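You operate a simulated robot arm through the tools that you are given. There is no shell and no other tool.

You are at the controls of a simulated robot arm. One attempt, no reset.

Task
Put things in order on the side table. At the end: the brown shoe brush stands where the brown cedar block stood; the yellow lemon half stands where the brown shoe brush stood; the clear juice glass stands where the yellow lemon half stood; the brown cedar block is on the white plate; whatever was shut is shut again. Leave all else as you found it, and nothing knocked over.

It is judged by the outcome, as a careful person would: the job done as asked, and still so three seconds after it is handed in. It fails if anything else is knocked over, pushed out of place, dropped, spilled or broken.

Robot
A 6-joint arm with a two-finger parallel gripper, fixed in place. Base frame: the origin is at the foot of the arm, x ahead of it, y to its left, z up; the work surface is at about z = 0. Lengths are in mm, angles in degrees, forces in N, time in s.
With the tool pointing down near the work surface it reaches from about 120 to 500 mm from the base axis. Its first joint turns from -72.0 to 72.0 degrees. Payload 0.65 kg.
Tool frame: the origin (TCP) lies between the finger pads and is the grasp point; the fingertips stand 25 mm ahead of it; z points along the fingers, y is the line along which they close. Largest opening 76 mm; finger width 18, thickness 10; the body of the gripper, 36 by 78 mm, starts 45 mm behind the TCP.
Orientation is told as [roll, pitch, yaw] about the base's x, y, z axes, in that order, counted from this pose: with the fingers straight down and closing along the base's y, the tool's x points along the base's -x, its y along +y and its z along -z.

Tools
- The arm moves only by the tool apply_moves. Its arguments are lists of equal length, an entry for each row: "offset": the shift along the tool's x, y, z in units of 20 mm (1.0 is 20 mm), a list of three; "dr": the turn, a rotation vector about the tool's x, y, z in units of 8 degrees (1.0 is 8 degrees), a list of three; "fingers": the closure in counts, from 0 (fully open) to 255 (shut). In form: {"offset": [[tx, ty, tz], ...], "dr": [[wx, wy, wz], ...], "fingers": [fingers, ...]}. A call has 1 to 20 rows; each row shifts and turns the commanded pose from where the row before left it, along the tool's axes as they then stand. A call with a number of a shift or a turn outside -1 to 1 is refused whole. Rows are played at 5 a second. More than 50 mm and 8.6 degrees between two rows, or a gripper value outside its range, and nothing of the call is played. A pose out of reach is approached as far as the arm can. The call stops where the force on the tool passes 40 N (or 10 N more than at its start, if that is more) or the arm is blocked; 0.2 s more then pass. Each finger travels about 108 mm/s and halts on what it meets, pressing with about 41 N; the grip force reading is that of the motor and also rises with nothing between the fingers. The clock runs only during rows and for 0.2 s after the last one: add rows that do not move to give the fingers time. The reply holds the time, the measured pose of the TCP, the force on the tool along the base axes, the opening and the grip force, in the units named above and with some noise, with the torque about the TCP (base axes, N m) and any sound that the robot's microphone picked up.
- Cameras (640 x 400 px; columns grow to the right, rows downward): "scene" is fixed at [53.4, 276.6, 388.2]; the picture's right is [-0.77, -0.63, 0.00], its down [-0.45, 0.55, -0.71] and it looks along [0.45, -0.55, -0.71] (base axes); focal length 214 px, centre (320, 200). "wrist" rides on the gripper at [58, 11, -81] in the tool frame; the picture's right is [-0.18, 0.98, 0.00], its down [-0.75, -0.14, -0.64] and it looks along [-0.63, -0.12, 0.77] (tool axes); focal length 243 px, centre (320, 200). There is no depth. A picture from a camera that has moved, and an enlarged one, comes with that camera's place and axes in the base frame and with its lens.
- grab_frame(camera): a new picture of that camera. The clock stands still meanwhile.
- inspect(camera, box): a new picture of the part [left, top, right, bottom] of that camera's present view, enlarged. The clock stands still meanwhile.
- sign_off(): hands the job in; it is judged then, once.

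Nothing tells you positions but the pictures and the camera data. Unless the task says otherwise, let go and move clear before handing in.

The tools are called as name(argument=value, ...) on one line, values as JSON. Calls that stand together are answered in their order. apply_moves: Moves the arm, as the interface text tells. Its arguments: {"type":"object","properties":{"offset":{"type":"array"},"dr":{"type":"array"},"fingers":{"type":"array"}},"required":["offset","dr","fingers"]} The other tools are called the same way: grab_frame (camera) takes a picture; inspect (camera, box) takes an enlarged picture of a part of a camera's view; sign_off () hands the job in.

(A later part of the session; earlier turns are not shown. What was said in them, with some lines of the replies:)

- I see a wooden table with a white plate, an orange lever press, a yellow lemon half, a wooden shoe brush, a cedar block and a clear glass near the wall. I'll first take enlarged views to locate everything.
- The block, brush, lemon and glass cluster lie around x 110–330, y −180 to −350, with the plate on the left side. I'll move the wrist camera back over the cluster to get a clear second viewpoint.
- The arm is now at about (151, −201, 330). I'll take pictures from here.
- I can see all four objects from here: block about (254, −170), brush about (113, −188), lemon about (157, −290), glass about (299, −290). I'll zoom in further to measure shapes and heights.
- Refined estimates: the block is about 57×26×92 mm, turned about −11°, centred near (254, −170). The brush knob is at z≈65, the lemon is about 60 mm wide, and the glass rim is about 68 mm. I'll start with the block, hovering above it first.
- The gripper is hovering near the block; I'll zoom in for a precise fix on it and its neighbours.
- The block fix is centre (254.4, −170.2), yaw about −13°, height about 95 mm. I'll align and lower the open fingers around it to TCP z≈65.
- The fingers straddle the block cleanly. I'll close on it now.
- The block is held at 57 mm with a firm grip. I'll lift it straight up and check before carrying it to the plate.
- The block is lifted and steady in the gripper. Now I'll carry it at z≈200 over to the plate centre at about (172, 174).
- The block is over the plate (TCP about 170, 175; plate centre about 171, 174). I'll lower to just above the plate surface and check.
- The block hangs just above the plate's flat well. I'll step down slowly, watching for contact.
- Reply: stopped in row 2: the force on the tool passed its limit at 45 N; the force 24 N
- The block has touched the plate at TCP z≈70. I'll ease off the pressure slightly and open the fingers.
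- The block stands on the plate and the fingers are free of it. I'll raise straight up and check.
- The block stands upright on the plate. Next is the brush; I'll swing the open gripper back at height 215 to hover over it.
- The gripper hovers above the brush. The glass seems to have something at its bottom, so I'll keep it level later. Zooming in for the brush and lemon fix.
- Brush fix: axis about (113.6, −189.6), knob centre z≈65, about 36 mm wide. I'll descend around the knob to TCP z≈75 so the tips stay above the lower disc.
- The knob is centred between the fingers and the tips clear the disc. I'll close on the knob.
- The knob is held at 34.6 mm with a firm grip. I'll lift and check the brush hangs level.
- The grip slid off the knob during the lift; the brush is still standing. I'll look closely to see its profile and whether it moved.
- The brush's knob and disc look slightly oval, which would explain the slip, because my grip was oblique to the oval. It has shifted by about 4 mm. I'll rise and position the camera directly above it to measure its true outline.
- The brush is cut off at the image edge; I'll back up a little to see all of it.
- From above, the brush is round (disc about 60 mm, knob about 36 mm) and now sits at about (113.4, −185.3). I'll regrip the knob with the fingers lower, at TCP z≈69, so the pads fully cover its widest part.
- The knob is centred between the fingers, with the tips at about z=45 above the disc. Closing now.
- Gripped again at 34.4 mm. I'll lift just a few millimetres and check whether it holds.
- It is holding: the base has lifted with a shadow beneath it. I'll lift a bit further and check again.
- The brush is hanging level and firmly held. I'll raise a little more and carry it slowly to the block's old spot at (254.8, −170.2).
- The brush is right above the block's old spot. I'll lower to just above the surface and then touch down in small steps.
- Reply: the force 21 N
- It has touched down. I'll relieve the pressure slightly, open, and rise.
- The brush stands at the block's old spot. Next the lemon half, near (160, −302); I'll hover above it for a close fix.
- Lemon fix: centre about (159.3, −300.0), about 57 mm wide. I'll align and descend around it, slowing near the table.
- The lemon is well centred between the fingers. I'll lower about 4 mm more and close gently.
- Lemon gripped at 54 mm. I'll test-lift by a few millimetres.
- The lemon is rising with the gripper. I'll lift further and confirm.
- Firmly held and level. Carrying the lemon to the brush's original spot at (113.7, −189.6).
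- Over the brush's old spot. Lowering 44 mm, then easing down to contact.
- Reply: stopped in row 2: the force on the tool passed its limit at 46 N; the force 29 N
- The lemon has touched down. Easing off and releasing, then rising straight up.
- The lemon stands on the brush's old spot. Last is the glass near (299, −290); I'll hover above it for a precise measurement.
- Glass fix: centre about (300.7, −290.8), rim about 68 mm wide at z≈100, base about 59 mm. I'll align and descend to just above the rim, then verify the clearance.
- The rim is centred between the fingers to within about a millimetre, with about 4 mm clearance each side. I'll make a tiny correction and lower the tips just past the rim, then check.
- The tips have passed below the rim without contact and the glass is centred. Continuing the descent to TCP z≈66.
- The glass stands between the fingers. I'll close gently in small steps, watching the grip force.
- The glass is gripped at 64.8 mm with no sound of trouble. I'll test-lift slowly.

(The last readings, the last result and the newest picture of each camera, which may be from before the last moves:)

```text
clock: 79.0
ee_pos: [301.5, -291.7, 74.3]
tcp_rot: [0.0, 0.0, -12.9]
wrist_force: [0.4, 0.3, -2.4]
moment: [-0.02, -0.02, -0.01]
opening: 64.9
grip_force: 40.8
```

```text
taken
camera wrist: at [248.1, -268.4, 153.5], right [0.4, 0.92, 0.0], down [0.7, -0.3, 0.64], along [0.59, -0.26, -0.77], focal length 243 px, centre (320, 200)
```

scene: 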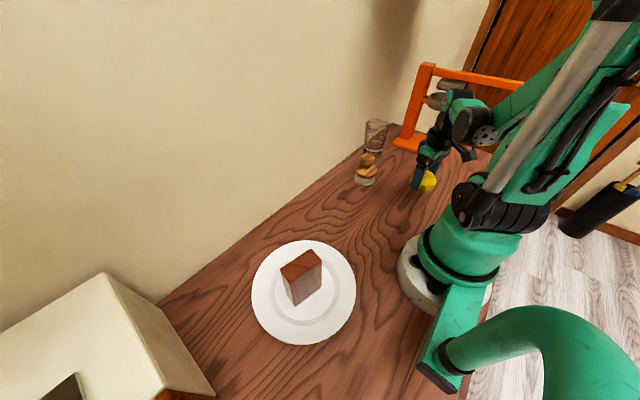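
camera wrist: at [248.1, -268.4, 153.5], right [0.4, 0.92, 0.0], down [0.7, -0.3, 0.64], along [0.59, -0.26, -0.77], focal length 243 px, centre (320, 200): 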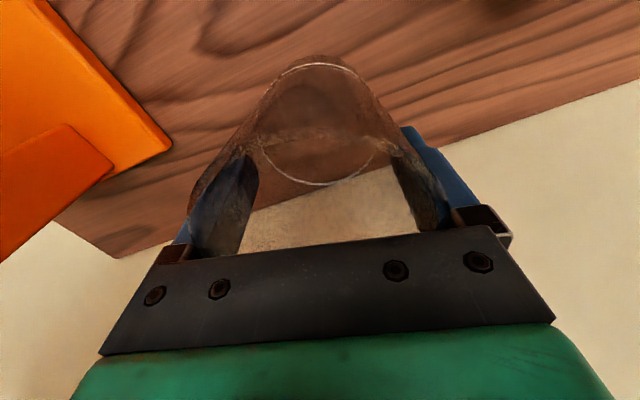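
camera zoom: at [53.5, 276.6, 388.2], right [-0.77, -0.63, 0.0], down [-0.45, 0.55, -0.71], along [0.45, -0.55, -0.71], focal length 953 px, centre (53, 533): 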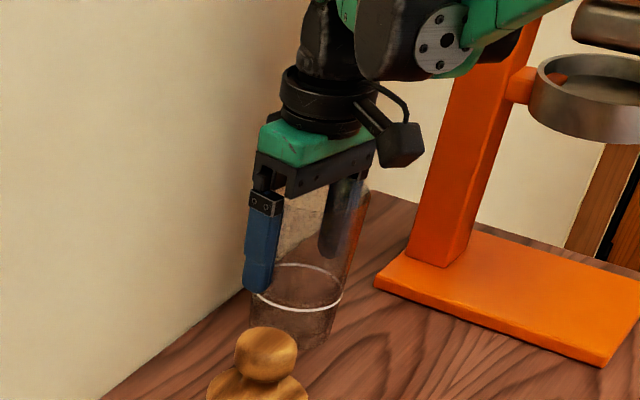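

The glass is lifting level. I'll raise it another 30 mm gently and check again.

apply_moves(offset=[[0, 0, -0.15], [0, 0, -0.25], [0, 0, -0.3], [0, 0, -0.3], [0, 0, -0.3], [0, 0, -0.2], [0, 0, 0], [0, 0, 0]], dr=[[0, 0, 0], [0, 0, 0], [0, 0, 0], [0, 0, 0], [0, 0, 0], [0, 0, 0], [0, 0, 0], [0, 0, 0]], fingers=[60, 60, 60, 60, 60, 60, 60, 60])

inspect(camera="scene", box=[350, 70, 430, 190])

```text
clock: 80.8
ee_pos: [302.5, -291.5, 103.3]
tcp_rot: [0.0, -0.1, -12.9]
wrist_force: [-0.4, 0.1, -3.1]
moment: [-0.02, 0.0, -0.01]
opening: 64.8
grip_force: 41.0
```

```text
3.33 times, centred on (390, 130) of scene
camera zoom: at [53.5, 276.6, 388.2], right [-0.77, -0.63, 0.0], down [-0.45, 0.55, -0.71], along [0.45, -0.55, -0.71], focal length 715 px, centre (87, 433)
```

zoom: 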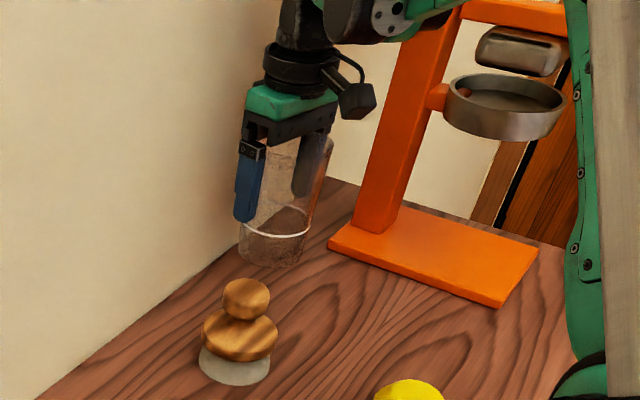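

Held level and clear. I'll carry the glass slowly to the lemon's original spot at (159.3, −300).

apply_moves(offset=[[0.2, -0.058, 0], [0.3, -0.087, 0], [0.4, -0.116, 0], [0.4, -0.116, 0], [0.4, -0.116, 0], [0.4, -0.116, 0], [0.4, -0.116, 0], [0.4, -0.116, 0], [0.4, -0.116, 0], [0.4, -0.116, 0], [0.4, -0.116, 0], [0.4, -0.116, 0], [0.4, -0.116, 0], [0.4, -0.116, 0], [0.4, -0.116, 0], [0.4, -0.116, 0], [0.4, -0.116, 0], [0.36, -0.104, 0], [0, 0, 0], [0, 0, 0]], dr=[[0, 0, 0], [0, 0, 0], [0, 0, 0], [0, 0, 0], [0, 0, 0], [0, 0, 0], [0, 0, 0], [0, 0, 0], [0, 0, 0], [0, 0, 0], [0, 0, 0], [0, 0, 0], [0, 0, 0], [0, 0, 0], [0, 0, 0], [0, 0, 0], [0, 0, 0], [0, 0, 0], [0, 0, 0], [0, 0, 0]], fingers=[60, 60, 60, 60, 60, 60, 60, 60, 60, 60, 60, 60, 60, 60, 60, 60, 60, 60, 60, 60])

grab_frame(camera="wrist")

inspect(camera="scene", box=[350, 80, 470, 210])

```text
clock: 85.0
ee_pos: [160.0, -299.5, 103.4]
tcp_rot: [-0.1, 0.0, -12.9]
wrist_force: [0.2, -0.1, -1.5]
moment: [0.02, -0.01, 0.0]
opening: 63.9
grip_force: 41.2
```

```text
taken
camera wrist: at [105.4, -275.9, 183.4], right [0.4, 0.92, 0.0], down [0.7, -0.3, 0.64], along [0.59, -0.26, -0.77], focal length 243 px, centre (320, 200)
```

wrist: 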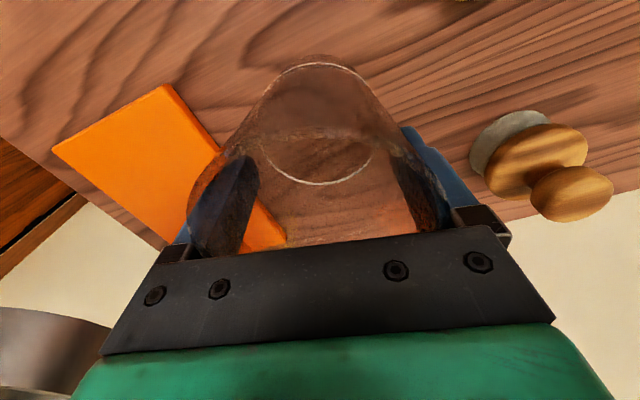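

```text
3.08 times, centred on (410, 145) of scene
camera zoom: at [53.5, 276.6, 388.2], right [-0.77, -0.63, 0.0], down [-0.45, 0.55, -0.71], along [0.45, -0.55, -0.71], focal length 660 px, centre (43, 369)
```

zoom: 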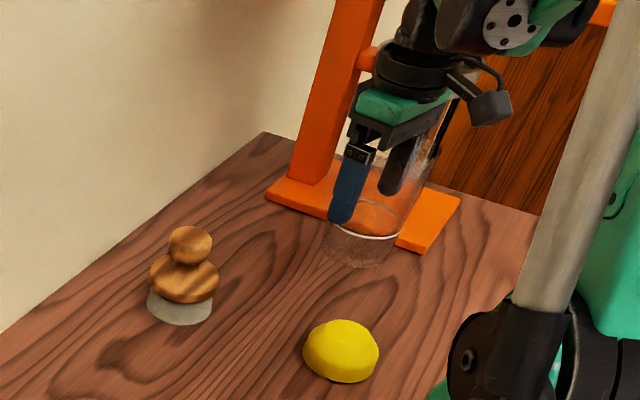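

The glass is over the target. Lowering 34 mm gently, then easing into contact.

apply_moves(offset=[[0, 0, 0.2], [0, 0, 0.3], [0, 0, 0.35], [0, 0, 0.35], [0, 0, 0.3], [0, 0, 0.2], [0, 0, 0], [0, 0, 0]], dr=[[0, 0, 0], [0, 0, 0], [0, 0, 0], [0, 0, 0], [0, 0, 0], [0, 0, 0], [0, 0, 0], [0, 0, 0]], fingers=[60, 60, 60, 60, 60, 60, 60, 60])

apply_moves(offset=[[0, 0, 0.03], [0, 0, 0.03], [0, 0, 0]], dr=[[0, 0, 0], [0, 0, 0], [0, 0, 0]], fingers=[60, 60, 60])

```text
clock: 86.8
ee_pos: [160.1, -299.0, 70.4]
tcp_rot: [-0.1, 0.0, -12.9]
wrist_force: [0.1, 0.0, -2.7]
moment: [0.0, -0.02, -0.02]
opening: 64.3
grip_force: 40.1
```

```text
clock: 87.6
ee_pos: [160.4, -298.8, 68.0]
tcp_rot: [0.1, 0.0, -12.9]
wrist_force: [0.2, 0.2, -2.5]
moment: [-0.03, -0.02, 0.0]
opening: 63.9
grip_force: 41.3
```

apply_moves(offset=[[0, 0, 0.02], [0, 0, 0.02], [0, 0, 0]], dr=[[0, 0, 0], [0, 0, 0], [0, 0, 0]], fingers=[60, 60, 60])

inspect(camera="scene", box=[380, 100, 460, 200])

```text
clock: 88.4
ee_pos: [159.2, -300.1, 68.1]
tcp_rot: [0.0, 0.0, -12.9]
wrist_force: [0.2, -0.5, -0.8]
moment: [0.01, -0.02, 0.01]
opening: 63.8
grip_force: 40.8
```

```text
4.00 times, centred on (420, 150) of scene
camera zoom: at [53.5, 276.6, 388.2], right [-0.77, -0.63, 0.0], down [-0.45, 0.55, -0.71], along [0.45, -0.55, -0.71], focal length 858 px, centre (-80, 400)
```

zoom: 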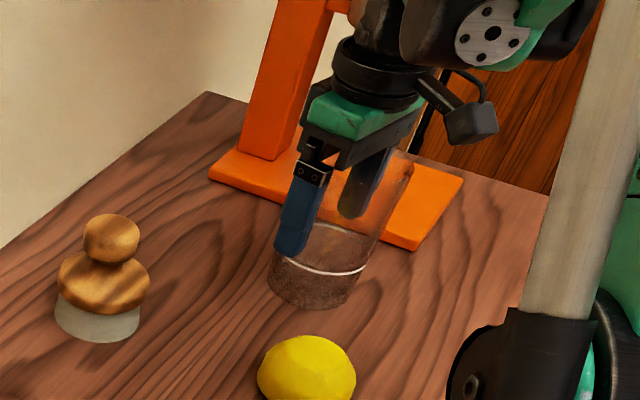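

apply_moves(offset=[[0, 0, 0.025], [0, 0, 0.025], [0, 0, 0]], dr=[[0, 0, 0], [0, 0, 0], [0, 0, 0]], fingers=[60, 60, 60])

```text
clock: 89.2
ee_pos: [160.1, -300.1, 66.6]
tcp_rot: [-0.1, 0.0, -12.9]
wrist_force: [1.1, 0.9, 22.7]
moment: [-0.09, 0.03, -0.22]
opening: 63.5
grip_force: 41.0
```

Contact made. I'll relieve the pressure and open slowly.

apply_moves(offset=[[0, 0, -0.02], [0, 0, 0], [0, 0, 0], [0, 0, 0], [0, 0, 0], [0, 0, 0], [0, 0, 0]], dr=[[0, 0, 0], [0, 0, 0], [0, 0, 0], [0, 0, 0], [0, 0, 0], [0, 0, 0], [0, 0, 0]], fingers=[60, 45, 38, 28, 15, 0, 0])

grab_frame(camera="wrist")

inspect(camera="scene", box=[380, 100, 460, 200])

```text
clock: 90.8
ee_pos: [159.5, -299.8, 67.1]
tcp_rot: [0.0, -0.1, -12.9]
wrist_force: [-0.4, 0.7, -1.0]
moment: [-0.02, 0.01, 0.02]
opening: 76.0
grip_force: 0.0
```

```text
taken
camera wrist: at [105.3, -276.4, 146.9], right [0.4, 0.92, 0.0], down [0.7, -0.3, 0.64], along [0.59, -0.26, -0.77], focal length 243 px, centre (320, 200)
```

wrist: 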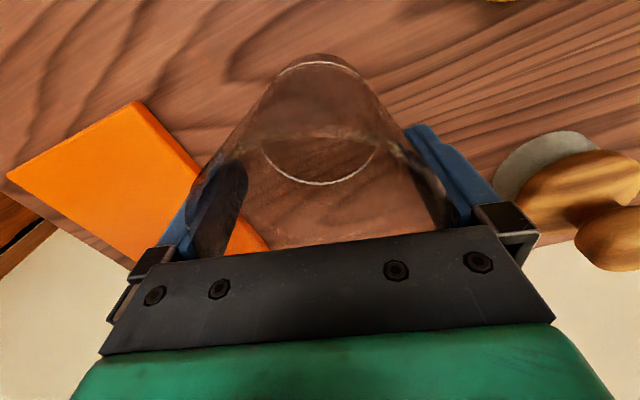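

```text
4.00 times, centred on (420, 150) of scene
camera zoom: at [53.4, 276.6, 388.2], right [-0.77, -0.63, 0.0], down [-0.45, 0.55, -0.71], along [0.45, -0.55, -0.71], focal length 858 px, centre (-80, 400)
```

zoom: 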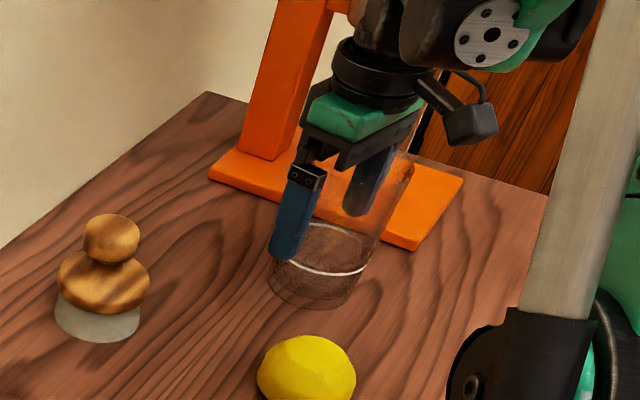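

The glass is released and standing, though perhaps a few millimetres toward the robot. I'll rise straight up slowly and then measure it.

apply_moves(offset=[[0, 0, -0.2], [0, 0, -0.4], [0, 0, -0.5], [0, 0, -0.5], [0, 0, -0.5], [0, 0, -0.6], [0, 0, -0.8], [0, 0, -1], [0, 0, -1], [0, 0, -1], [0, 0, -1], [0, 0, 0]], dr=[[0, 0, 0], [0, 0, 0], [0, 0, 0], [0, 0, 0], [0, 0, 0], [0, 0, 0], [0, 0, 0], [0, 0, 0], [0, 0, 0], [0, 0, 0], [0, 0, 0], [0, 0, 0]], fingers=[0, 0, 0, 0, 0, 0, 0, 0, 0, 0, 0, 0])

grab_frame(camera="wrist")

inspect(camera="wrist", box=[250, 10, 390, 150])

inspect(camera="scene", box=[350, 100, 460, 215])

```text
clock: 93.4
ee_pos: [160.3, -298.7, 216.2]
tcp_rot: [0.0, 0.1, -13.0]
wrist_force: [-0.2, -1.0, 0.3]
moment: [0.02, 0.0, -0.02]
opening: 75.7
grip_force: 0.1
```

```text
taken
camera wrist: at [105.3, -276.7, 297.3], right [0.4, 0.92, 0.0], down [0.7, -0.3, 0.64], along [0.59, -0.26, -0.77], focal length 243 px, centre (320, 200)
```

wrist: 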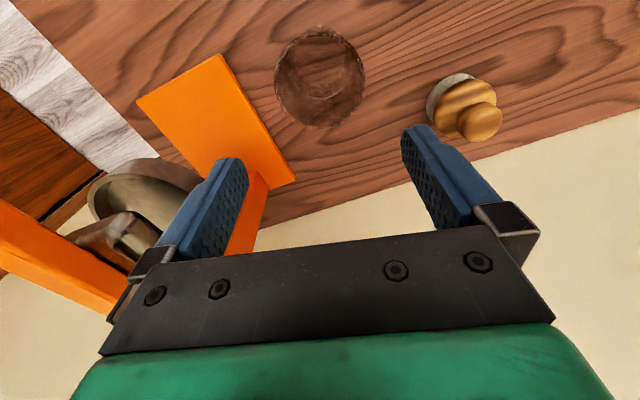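

```text
2.86 times, centred on (320, 80) of wrist
camera zoom: at [105.3, -276.7, 297.3], right [0.4, 0.92, 0.0], down [0.7, -0.3, 0.64], along [0.59, -0.26, -0.77], focal length 693 px, centre (320, 543)
```

zoom: 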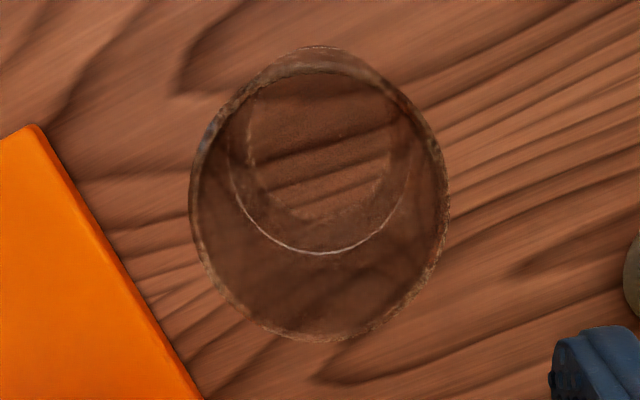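

```text
3.48 times, centred on (405, 158) of scene
camera zoom: at [53.4, 276.6, 388.2], right [-0.77, -0.63, 0.0], down [-0.45, 0.55, -0.71], along [0.45, -0.55, -0.71], focal length 746 px, centre (24, 348)
```

zoom: 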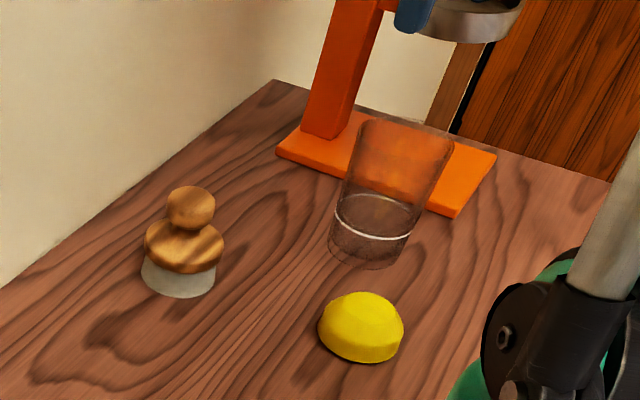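

The glass is upright at about (153, −297), roughly 7 mm short of the lemon's original centre (160, −300). I'll correct this gently by inserting the closed fingers into the glass and nudging it low on the inner wall. First I'll align and close above it.

apply_moves(offset=[[0, 0, 0], [0, 0, 0], [0.353, 0.012, 0], [0, 0, 0.8], [0, 0, 0.8], [0, 0, 0.8], [0, 0, 0.8], [0, 0, 0]], dr=[[0, 0, 0.644], [0, 0, 0.644], [0, 0, 0], [0, 0, 0], [0, 0, 0], [0, 0, 0], [0, 0, 0], [0, 0, 0]], fingers=[80, 160, 255, 255, 255, 255, 255, 255])

grab_frame(camera="wrist")

inspect(camera="wrist", box=[230, 20, 410, 240])

inspect(camera="scene", box=[370, 80, 460, 200])

```text
clock: 95.2
ee_pos: [153.5, -295.6, 152.7]
tcp_rot: [0.0, 0.0, -23.1]
wrist_force: [-0.2, -0.1, 0.0]
moment: [0.0, -0.02, 0.0]
opening: 0.1
grip_force: 23.8
```

```text
taken
camera wrist: at [104.4, -263.9, 233.2], right [0.56, 0.83, 0.0], down [0.64, -0.43, 0.64], along [0.53, -0.36, -0.77], focal length 243 px, centre (320, 200)
```

wrist: 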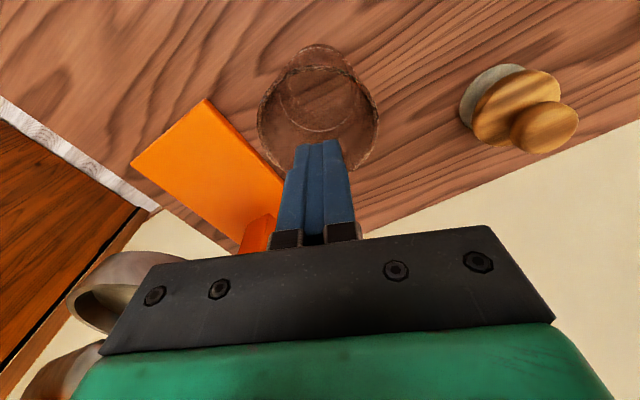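

```text
1.82 times, centred on (320, 130) of wrist
camera zoom: at [104.4, -263.9, 233.2], right [0.56, 0.83, 0.0], down [0.64, -0.43, 0.64], along [0.53, -0.36, -0.77], focal length 441 px, centre (320, 327)
```

zoom: 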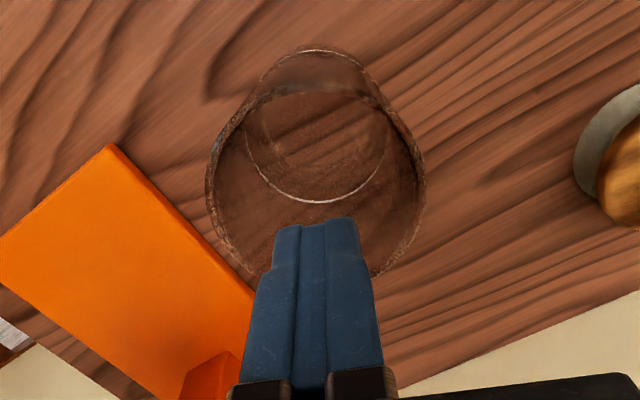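

```text
3.33 times, centred on (415, 140) of scene
camera zoom: at [53.4, 276.6, 388.2], right [-0.77, -0.63, 0.0], down [-0.45, 0.55, -0.71], along [0.45, -0.55, -0.71], focal length 715 px, centre (3, 400)
```

zoom: 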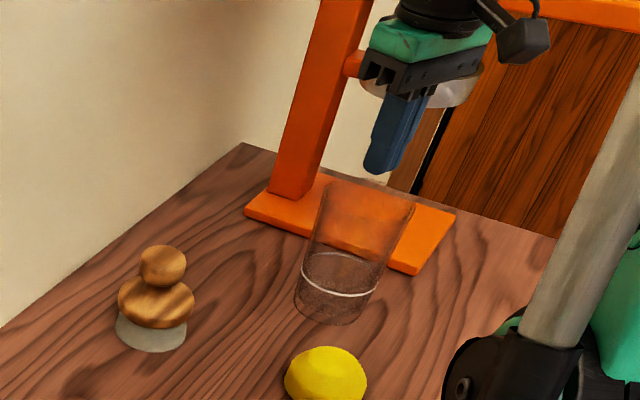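

The closed fingers are centred over the glass opening with ample room. I'll lower them inside, stopping with the gripper body well above the rim.

apply_moves(offset=[[0, 0, 0.5], [0, 0, 0.5], [0, 0, 0.5], [0, 0, 0.5], [0, 0, 0.5], [0, 0, 0.5], [0, 0, 0.5], [0, 0, 0.5], [0, 0, 0.3], [0, 0, 0]], dr=[[0, 0, 0], [0, 0, 0], [0, 0, 0], [0, 0, 0], [0, 0, 0], [0, 0, 0], [0, 0, 0], [0, 0, 0], [0, 0, 0], [0, 0, 0]], fingers=[255, 255, 255, 255, 255, 255, 255, 255, 255, 255])

grab_frame(camera="wrist")

inspect(camera="scene", box=[370, 80, 460, 200])

```text
clock: 97.4
ee_pos: [153.4, -295.6, 66.3]
tcp_rot: [0.0, -0.1, -23.2]
wrist_force: [0.9, 0.4, 0.4]
moment: [0.02, 0.01, 0.02]
opening: 0.0
grip_force: 23.8
```

```text
taken
camera wrist: at [104.1, -263.8, 146.4], right [0.56, 0.83, 0.0], down [0.64, -0.43, 0.64], along [0.53, -0.36, -0.77], focal length 243 px, centre (320, 200)
```

wrist: 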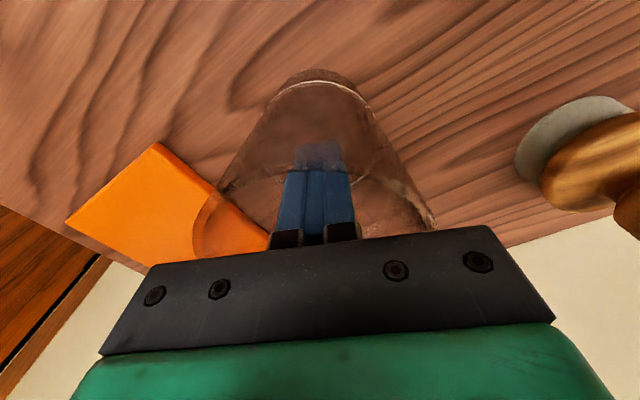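

```text
3.33 times, centred on (415, 140) of scene
camera zoom: at [53.4, 276.6, 388.2], right [-0.77, -0.63, 0.0], down [-0.45, 0.55, -0.71], along [0.45, -0.55, -0.71], focal length 715 px, centre (3, 400)
```

zoom: 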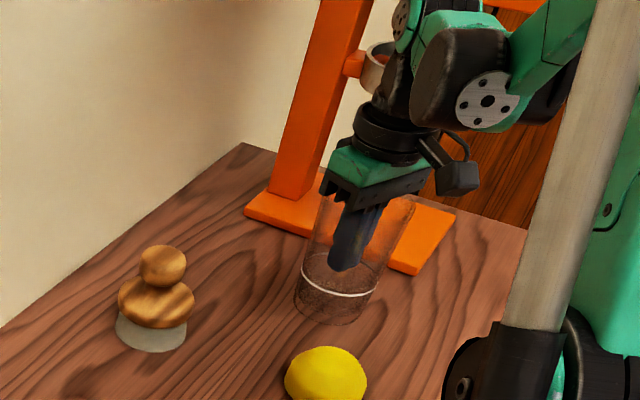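

The fingers are inside the glass without touching it. I'll slide forward toward the inner wall and nudge gently.

apply_moves(offset=[[-0.4, 0, 0], [-0.4, 0, 0], [-0.1, 0, 0], [-0.1, 0, 0], [-0.1, 0, 0], [-0.1, 0, 0], [0, 0, 0]], dr=[[0, 0, 0], [0, 0, 0], [0, 0, 0], [0, 0, 0], [0, 0, 0], [0, 0, 0], [0, 0, 0]], fingers=[255, 255, 255, 255, 255, 255, 255])

grab_frame(camera="wrist")

inspect(camera="scene", box=[370, 80, 460, 200])

```text
clock: 99.0
ee_pos: [175.5, -305.0, 67.2]
tcp_rot: [0.0, -0.1, -23.3]
wrist_force: [0.0, 0.2, 0.3]
moment: [0.03, -0.02, 0.02]
opening: 0.1
grip_force: 23.1
```

```text
taken
camera wrist: at [125.9, -273.3, 146.9], right [0.56, 0.83, 0.0], down [0.64, -0.43, 0.64], along [0.53, -0.36, -0.77], focal length 243 px, centre (320, 200)
```

wrist: 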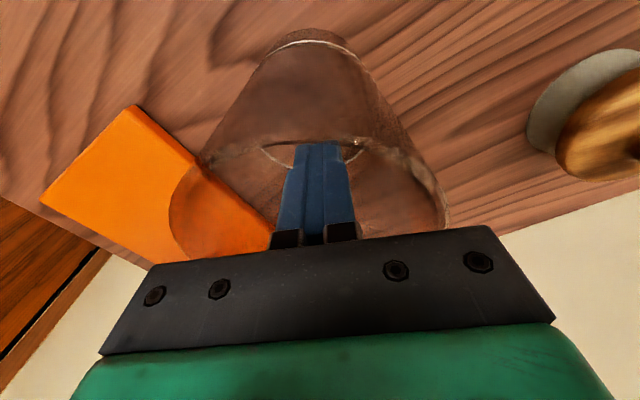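

```text
3.33 times, centred on (415, 140) of scene
camera zoom: at [53.4, 276.6, 388.2], right [-0.77, -0.63, 0.0], down [-0.45, 0.55, -0.71], along [0.45, -0.55, -0.71], focal length 715 px, centre (3, 400)
```

zoom: 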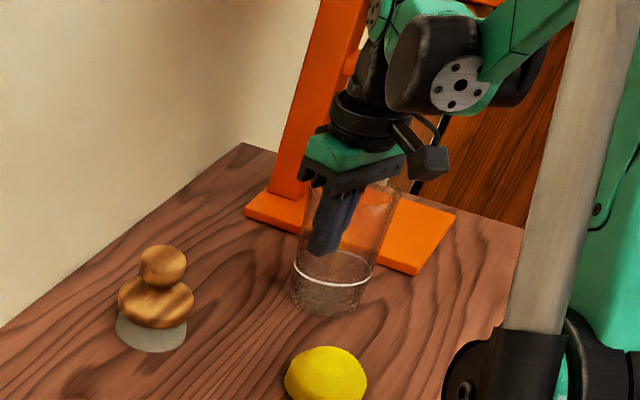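

The glass has moved forward several millimetres. I'll back the fingers to the glass centre, rise out and measure.

apply_moves(offset=[[0.2, 0, 0], [0.4, 0, 0], [0.3, 0, 0], [0, 0, -0.4], [0, 0, -0.7], [0, 0, -0.8], [0, 0, -1], [0, 0, -1], [0, 0, -1], [0, 0, -1], [0, 0, -1], [0, 0, -0.6], [0, 0, 0]], dr=[[0, 0, 0], [0, 0, 0], [0, 0, 0], [0, 0, 0], [0, 0, 0], [0, 0, 0], [0, 0, 0], [0, 0, 0], [0, 0, 0], [0, 0, 0], [0, 0, 0], [0, 0, 0], [0, 0, 0]], fingers=[255, 255, 255, 255, 255, 255, 255, 255, 255, 255, 255, 255, 255])

grab_frame(camera="wrist")

inspect(camera="wrist", box=[250, 10, 390, 150])

inspect(camera="scene", box=[350, 110, 450, 215])

```text
clock: 101.8
ee_pos: [157.8, -298.5, 216.4]
tcp_rot: [0.0, 0.0, -23.2]
wrist_force: [0.4, 0.8, 0.0]
moment: [-0.02, 0.01, 0.0]
opening: 0.1
grip_force: 23.8
```

```text
taken
camera wrist: at [109.7, -266.2, 296.8], right [0.56, 0.83, 0.0], down [0.64, -0.43, 0.64], along [0.53, -0.36, -0.77], focal length 243 px, centre (320, 200)
```

wrist: 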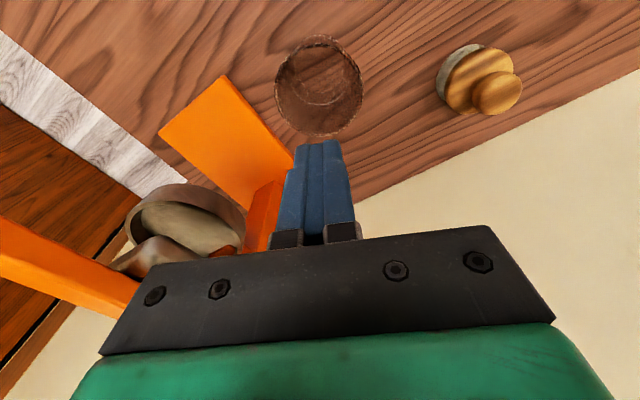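

```text
2.86 times, centred on (320, 80) of wrist
camera zoom: at [109.7, -266.2, 296.8], right [0.56, 0.83, 0.0], down [0.64, -0.43, 0.64], along [0.53, -0.36, -0.77], focal length 693 px, centre (320, 543)
```

zoom: 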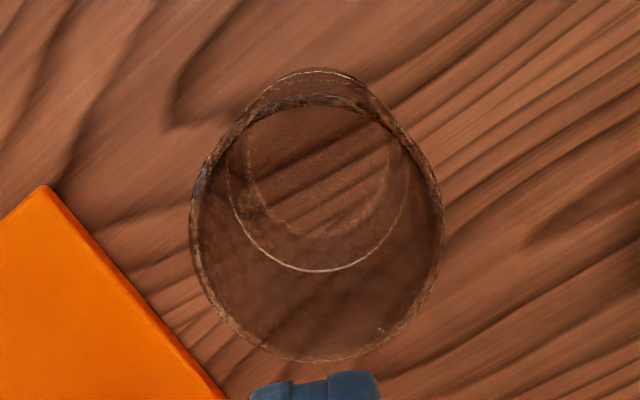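

```text
3.81 times, centred on (400, 162) of scene
camera zoom: at [53.4, 276.6, 388.2], right [-0.77, -0.63, 0.0], down [-0.45, 0.55, -0.71], along [0.45, -0.55, -0.71], focal length 817 px, centre (15, 343)
```

zoom: 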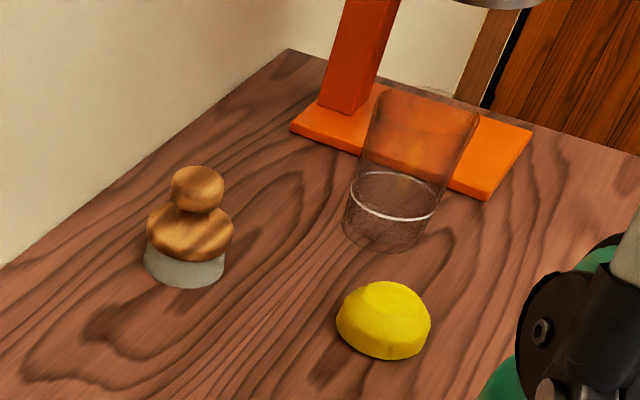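

The glass now stands at about (158, −299), within about 2 mm of the lemon's original spot, upright. I'll retract the arm clear, back toward its starting pose, and do a final check.

apply_moves(offset=[[0, 0, -1], [0, 0, -1], [0, 0, -1], [0, 0, -1], [0, 0, -1], [0, 0, -0.6], [-0.088, 0.98, 0], [-0.088, 0.98, 0], [-0.088, 0.98, 0], [-0.088, 0.98, 0], [-0.088, 0.98, 0], [-0.088, 0.98, 0], [-0.088, 0.98, 0], [-0.088, 0.98, 0], [-0.088, 0.98, 0], [0, 0, 0], [0, 0, 0], [0, 0, 0], [0, 0, 0]], dr=[[0, 0, 0], [0, 0, 0], [0, 0, 0], [0, 0, 0], [0, 0, 0], [0, 0, 0], [0, 0, 0], [0, 0, 0], [0, 0, 0], [0, 0, 0], [0, 0, 0], [0, 0, 0], [0, 0, 0], [0, 0, 0], [0, 0, 0], [0, 0, -0.967], [0, 0, -0.967], [0, 0, -0.967], [0, 0, 0]], fingers=[255, 255, 255, 255, 255, 255, 200, 150, 100, 50, 0, 0, 0, 0, 0, 0, 0, 0, 0])

grab_frame(camera="scene")

grab_frame(camera="wrist")

inspect(camera="scene", box=[0, 220, 400, 400])

inspect(camera="scene", box=[330, 40, 490, 220])

```text
clock: 102.7
ee_pos: [160.6, -303.8, 241.6]
tcp_rot: [-0.2, -0.3, -23.2]
wrist_force: [-0.2, 0.0, 1.2]
moment: [-0.02, -0.02, 0.01]
opening: 0.0
grip_force: 24.1
stopped in row 4: the arm was blocked; the commanded pose is now the measured one
```

```text
taken
```

scene: 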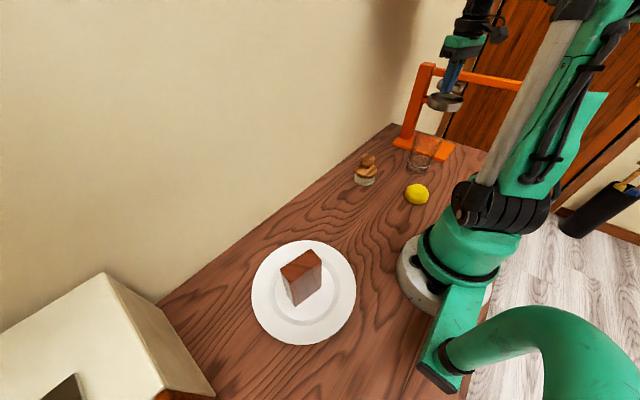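

```text
taken
camera wrist: at [111.6, -270.6, 321.0], right [0.56, 0.83, 0.0], down [0.64, -0.42, 0.65], along [0.54, -0.36, -0.76], focal length 243 px, centre (320, 200)
```

wrist: 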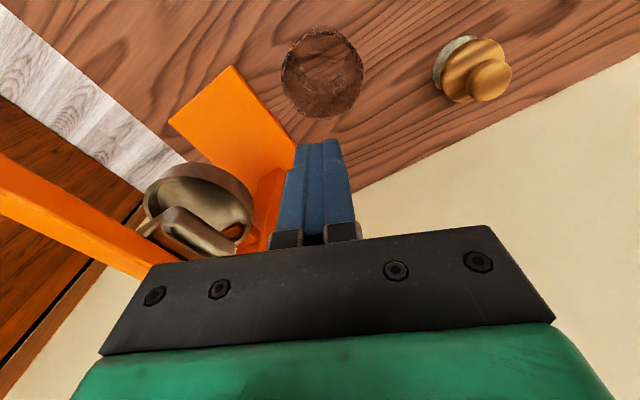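

```text
1.60 times, centred on (200, 310) of scene
camera zoom: at [53.6, 276.4, 388.3], right [-0.77, -0.63, 0.0], down [-0.45, 0.55, -0.71], along [0.45, -0.55, -0.71], focal length 343 px, centre (512, 24)
```

zoom: 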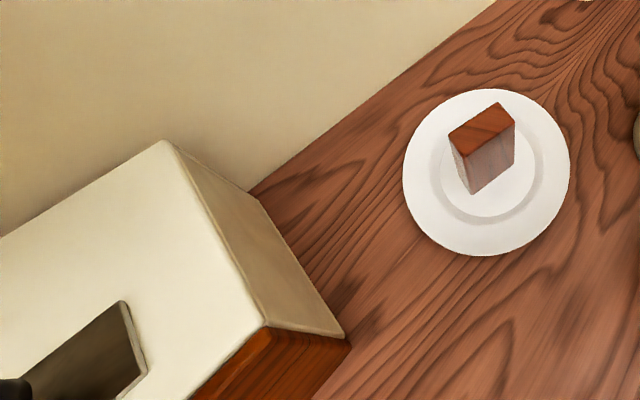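

```text
2.22 times, centred on (410, 130) of scene
camera zoom: at [53.6, 276.4, 388.3], right [-0.77, -0.63, 0.0], down [-0.45, 0.55, -0.71], along [0.45, -0.55, -0.71], focal length 477 px, centre (120, 356)
```

zoom: 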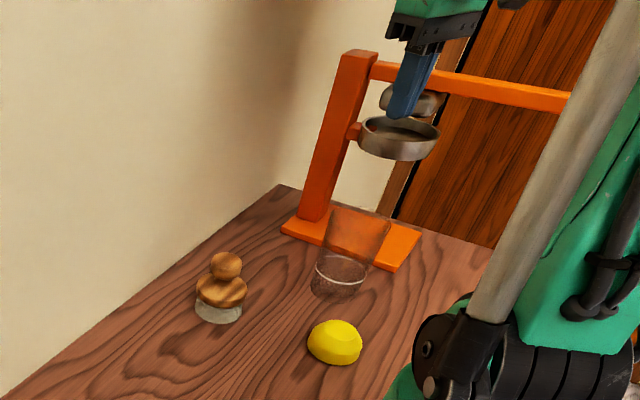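

The block, brush, lemon and glass all look right, but the arm reported being blocked while rising at z≈241. I'll look closely before moving further.

inspect(camera="scene", box=[400, 0, 640, 150])

inspect(camera="wrist", box=[0, 100, 260, 360])

```text
2.67 times, centred on (520, 75) of scene
camera zoom: at [53.6, 276.4, 388.3], right [-0.77, -0.63, 0.0], down [-0.45, 0.55, -0.71], along [0.45, -0.55, -0.71], focal length 572 px, centre (-213, 533)
```

zoom: 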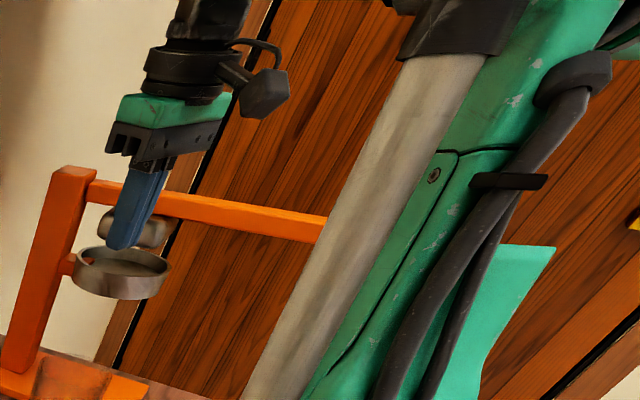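

```text
1.54 times, centred on (130, 230) of wrist
camera zoom: at [111.6, -270.6, 321.0], right [0.56, 0.83, 0.0], down [0.64, -0.42, 0.65], along [0.54, -0.36, -0.76], focal length 373 px, centre (612, 154)
```

zoom: 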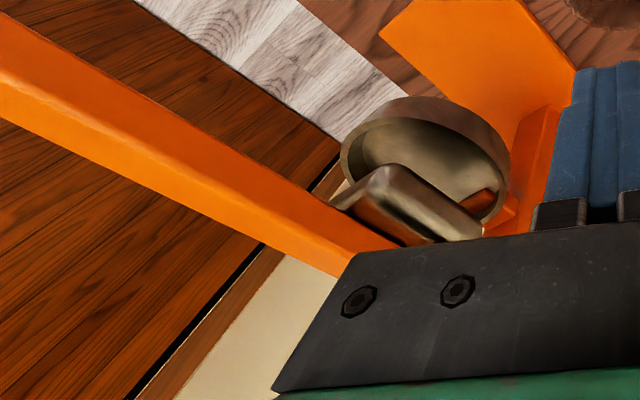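

Nothing on the table was touched; the block was likely an arm limit or something overhead. I'll drop back to the height I've already travelled at, return along the known-free path, and only then rise at the start location.

apply_moves(offset=[[0, 0, 0.5], [0, 0, 0.8], [0, 0, 0], [-0.088, 0.97, 0], [-0.088, 0.97, 0], [-0.088, 0.97, 0], [-0.088, 0.97, 0], [-0.088, 0.97, 0], [-0.088, 0.97, 0], [-0.088, 0.97, 0], [-0.088, 0.97, 0], [-0.088, 0.97, 0], [0, 0, 0]], dr=[[0, 0, 0], [0, 0, 0], [0, 0, 0], [0, 0, 0], [0, 0, 0], [0, 0, 0], [0, 0, 0], [0, 0, 0], [0, 0, 0], [0, 0, 0], [0, 0, 0], [0, 0, 0], [0, 0, 0]], fingers=[255, 255, 255, 255, 255, 255, 255, 200, 150, 100, 50, 0, 0])

grab_frame(camera="scene")

grab_frame(camera="wrist")

```text
clock: 105.5
ee_pos: [244.6, -148.5, 214.6]
tcp_rot: [-0.2, -0.3, -23.2]
wrist_force: [0.3, -0.6, 0.1]
moment: [-0.03, -0.02, 0.04]
opening: 76.1
grip_force: 0.2
```

```text
taken
```

scene: 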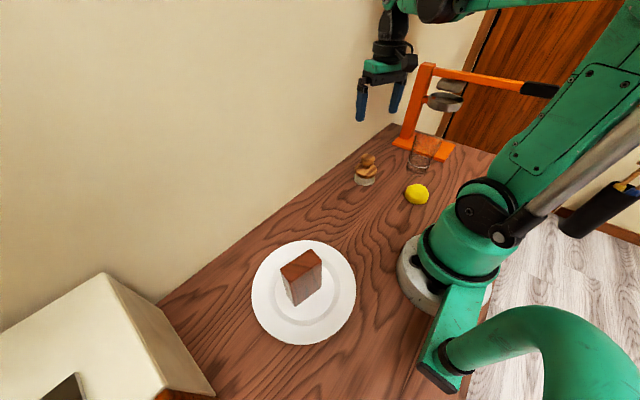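

```text
taken
camera wrist: at [195.3, -115.6, 294.8], right [0.56, 0.83, 0.0], down [0.63, -0.42, 0.65], along [0.54, -0.36, -0.76], focal length 243 px, centre (320, 200)
```

wrist: 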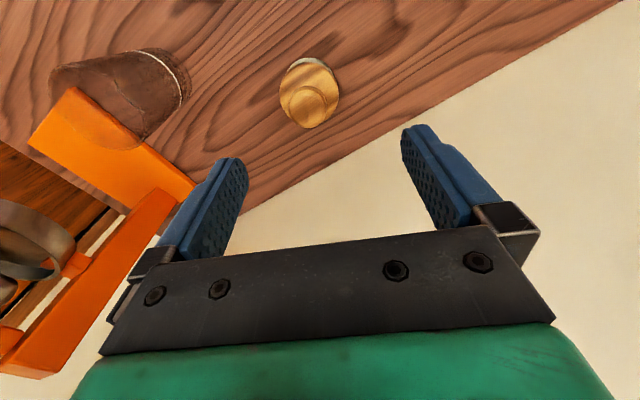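

The arm is clear of everything with the fingers open. One last close check of the placed items before handing in.

inspect(camera="scene", box=[350, 110, 450, 215])

inspect(camera="scene", box=[330, 40, 490, 220])

inspect(camera="scene", box=[0, 220, 400, 400])

```text
3.81 times, centred on (400, 162) of scene
camera zoom: at [53.4, 276.6, 388.2], right [-0.77, -0.63, 0.0], down [-0.45, 0.55, -0.71], along [0.45, -0.55, -0.71], focal length 817 px, centre (15, 343)
```

zoom: 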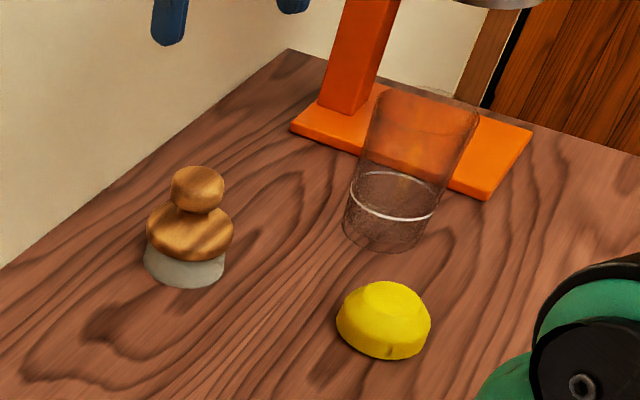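

```text
2.22 times, centred on (410, 130) of scene
camera zoom: at [53.4, 276.6, 388.2], right [-0.77, -0.63, 0.0], down [-0.45, 0.55, -0.71], along [0.45, -0.55, -0.71], focal length 477 px, centre (120, 356)
```

zoom: 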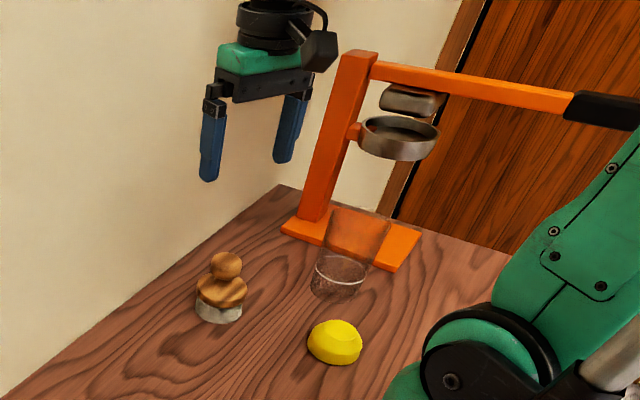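

```text
1.60 times, centred on (200, 310) of scene
camera zoom: at [53.4, 276.6, 388.2], right [-0.77, -0.63, 0.0], down [-0.45, 0.55, -0.71], along [0.45, -0.55, -0.71], focal length 343 px, centre (512, 24)
```

zoom: 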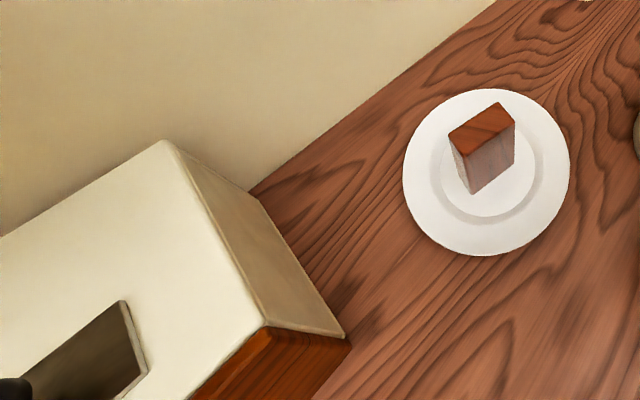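

Everything looks done: the block stands on the plate, the brush on the block's old spot, the lemon half on the brush's old spot, and the glass upright on the lemon's old spot. The press, plate and box are unchanged and nothing was opened, so I'm handing in.

sign_off()

```text
The job is handed in.
```

I finished the rearrangement and handed it in. The last pictures show all four items standing, but I haven't seen the judge's result. Offsets below are estimates from the pictures.

| Item | Where it stands now | Estimated offset |
|---|---|---|
| Brown cedar block | upright on the white plate, near its centre | not measured |
| Brown shoe brush | where the cedar block stood | about 1 mm |
| Yellow lemon half | where the shoe brush stood | about 1 mm |
| Clear juice glass | where the lemon half stood | about 2 mm |

- **Brush slip:** my first grip slid off the knob and shifted the brush about 4 mm. It stayed standing, and I regripped lower and placed it. I still used its original spot for the lemon.
- **Glass adjustment:** the glass first landed about 7 mm off. I corrected it by nudging it from inside with the closed fingers.
- **Arm blocked:** while backing away above the glass, the arm stopped at a height of about 240 mm, and I don't know what stopped it. I lowered it and left by a path I had already used. Nothing on the table looked disturbed afterwards.

I didn't open anything, so there was nothing to shut. The press, plate and cream-coloured box look as they did at the start. The arm is clear, with its fingers open.
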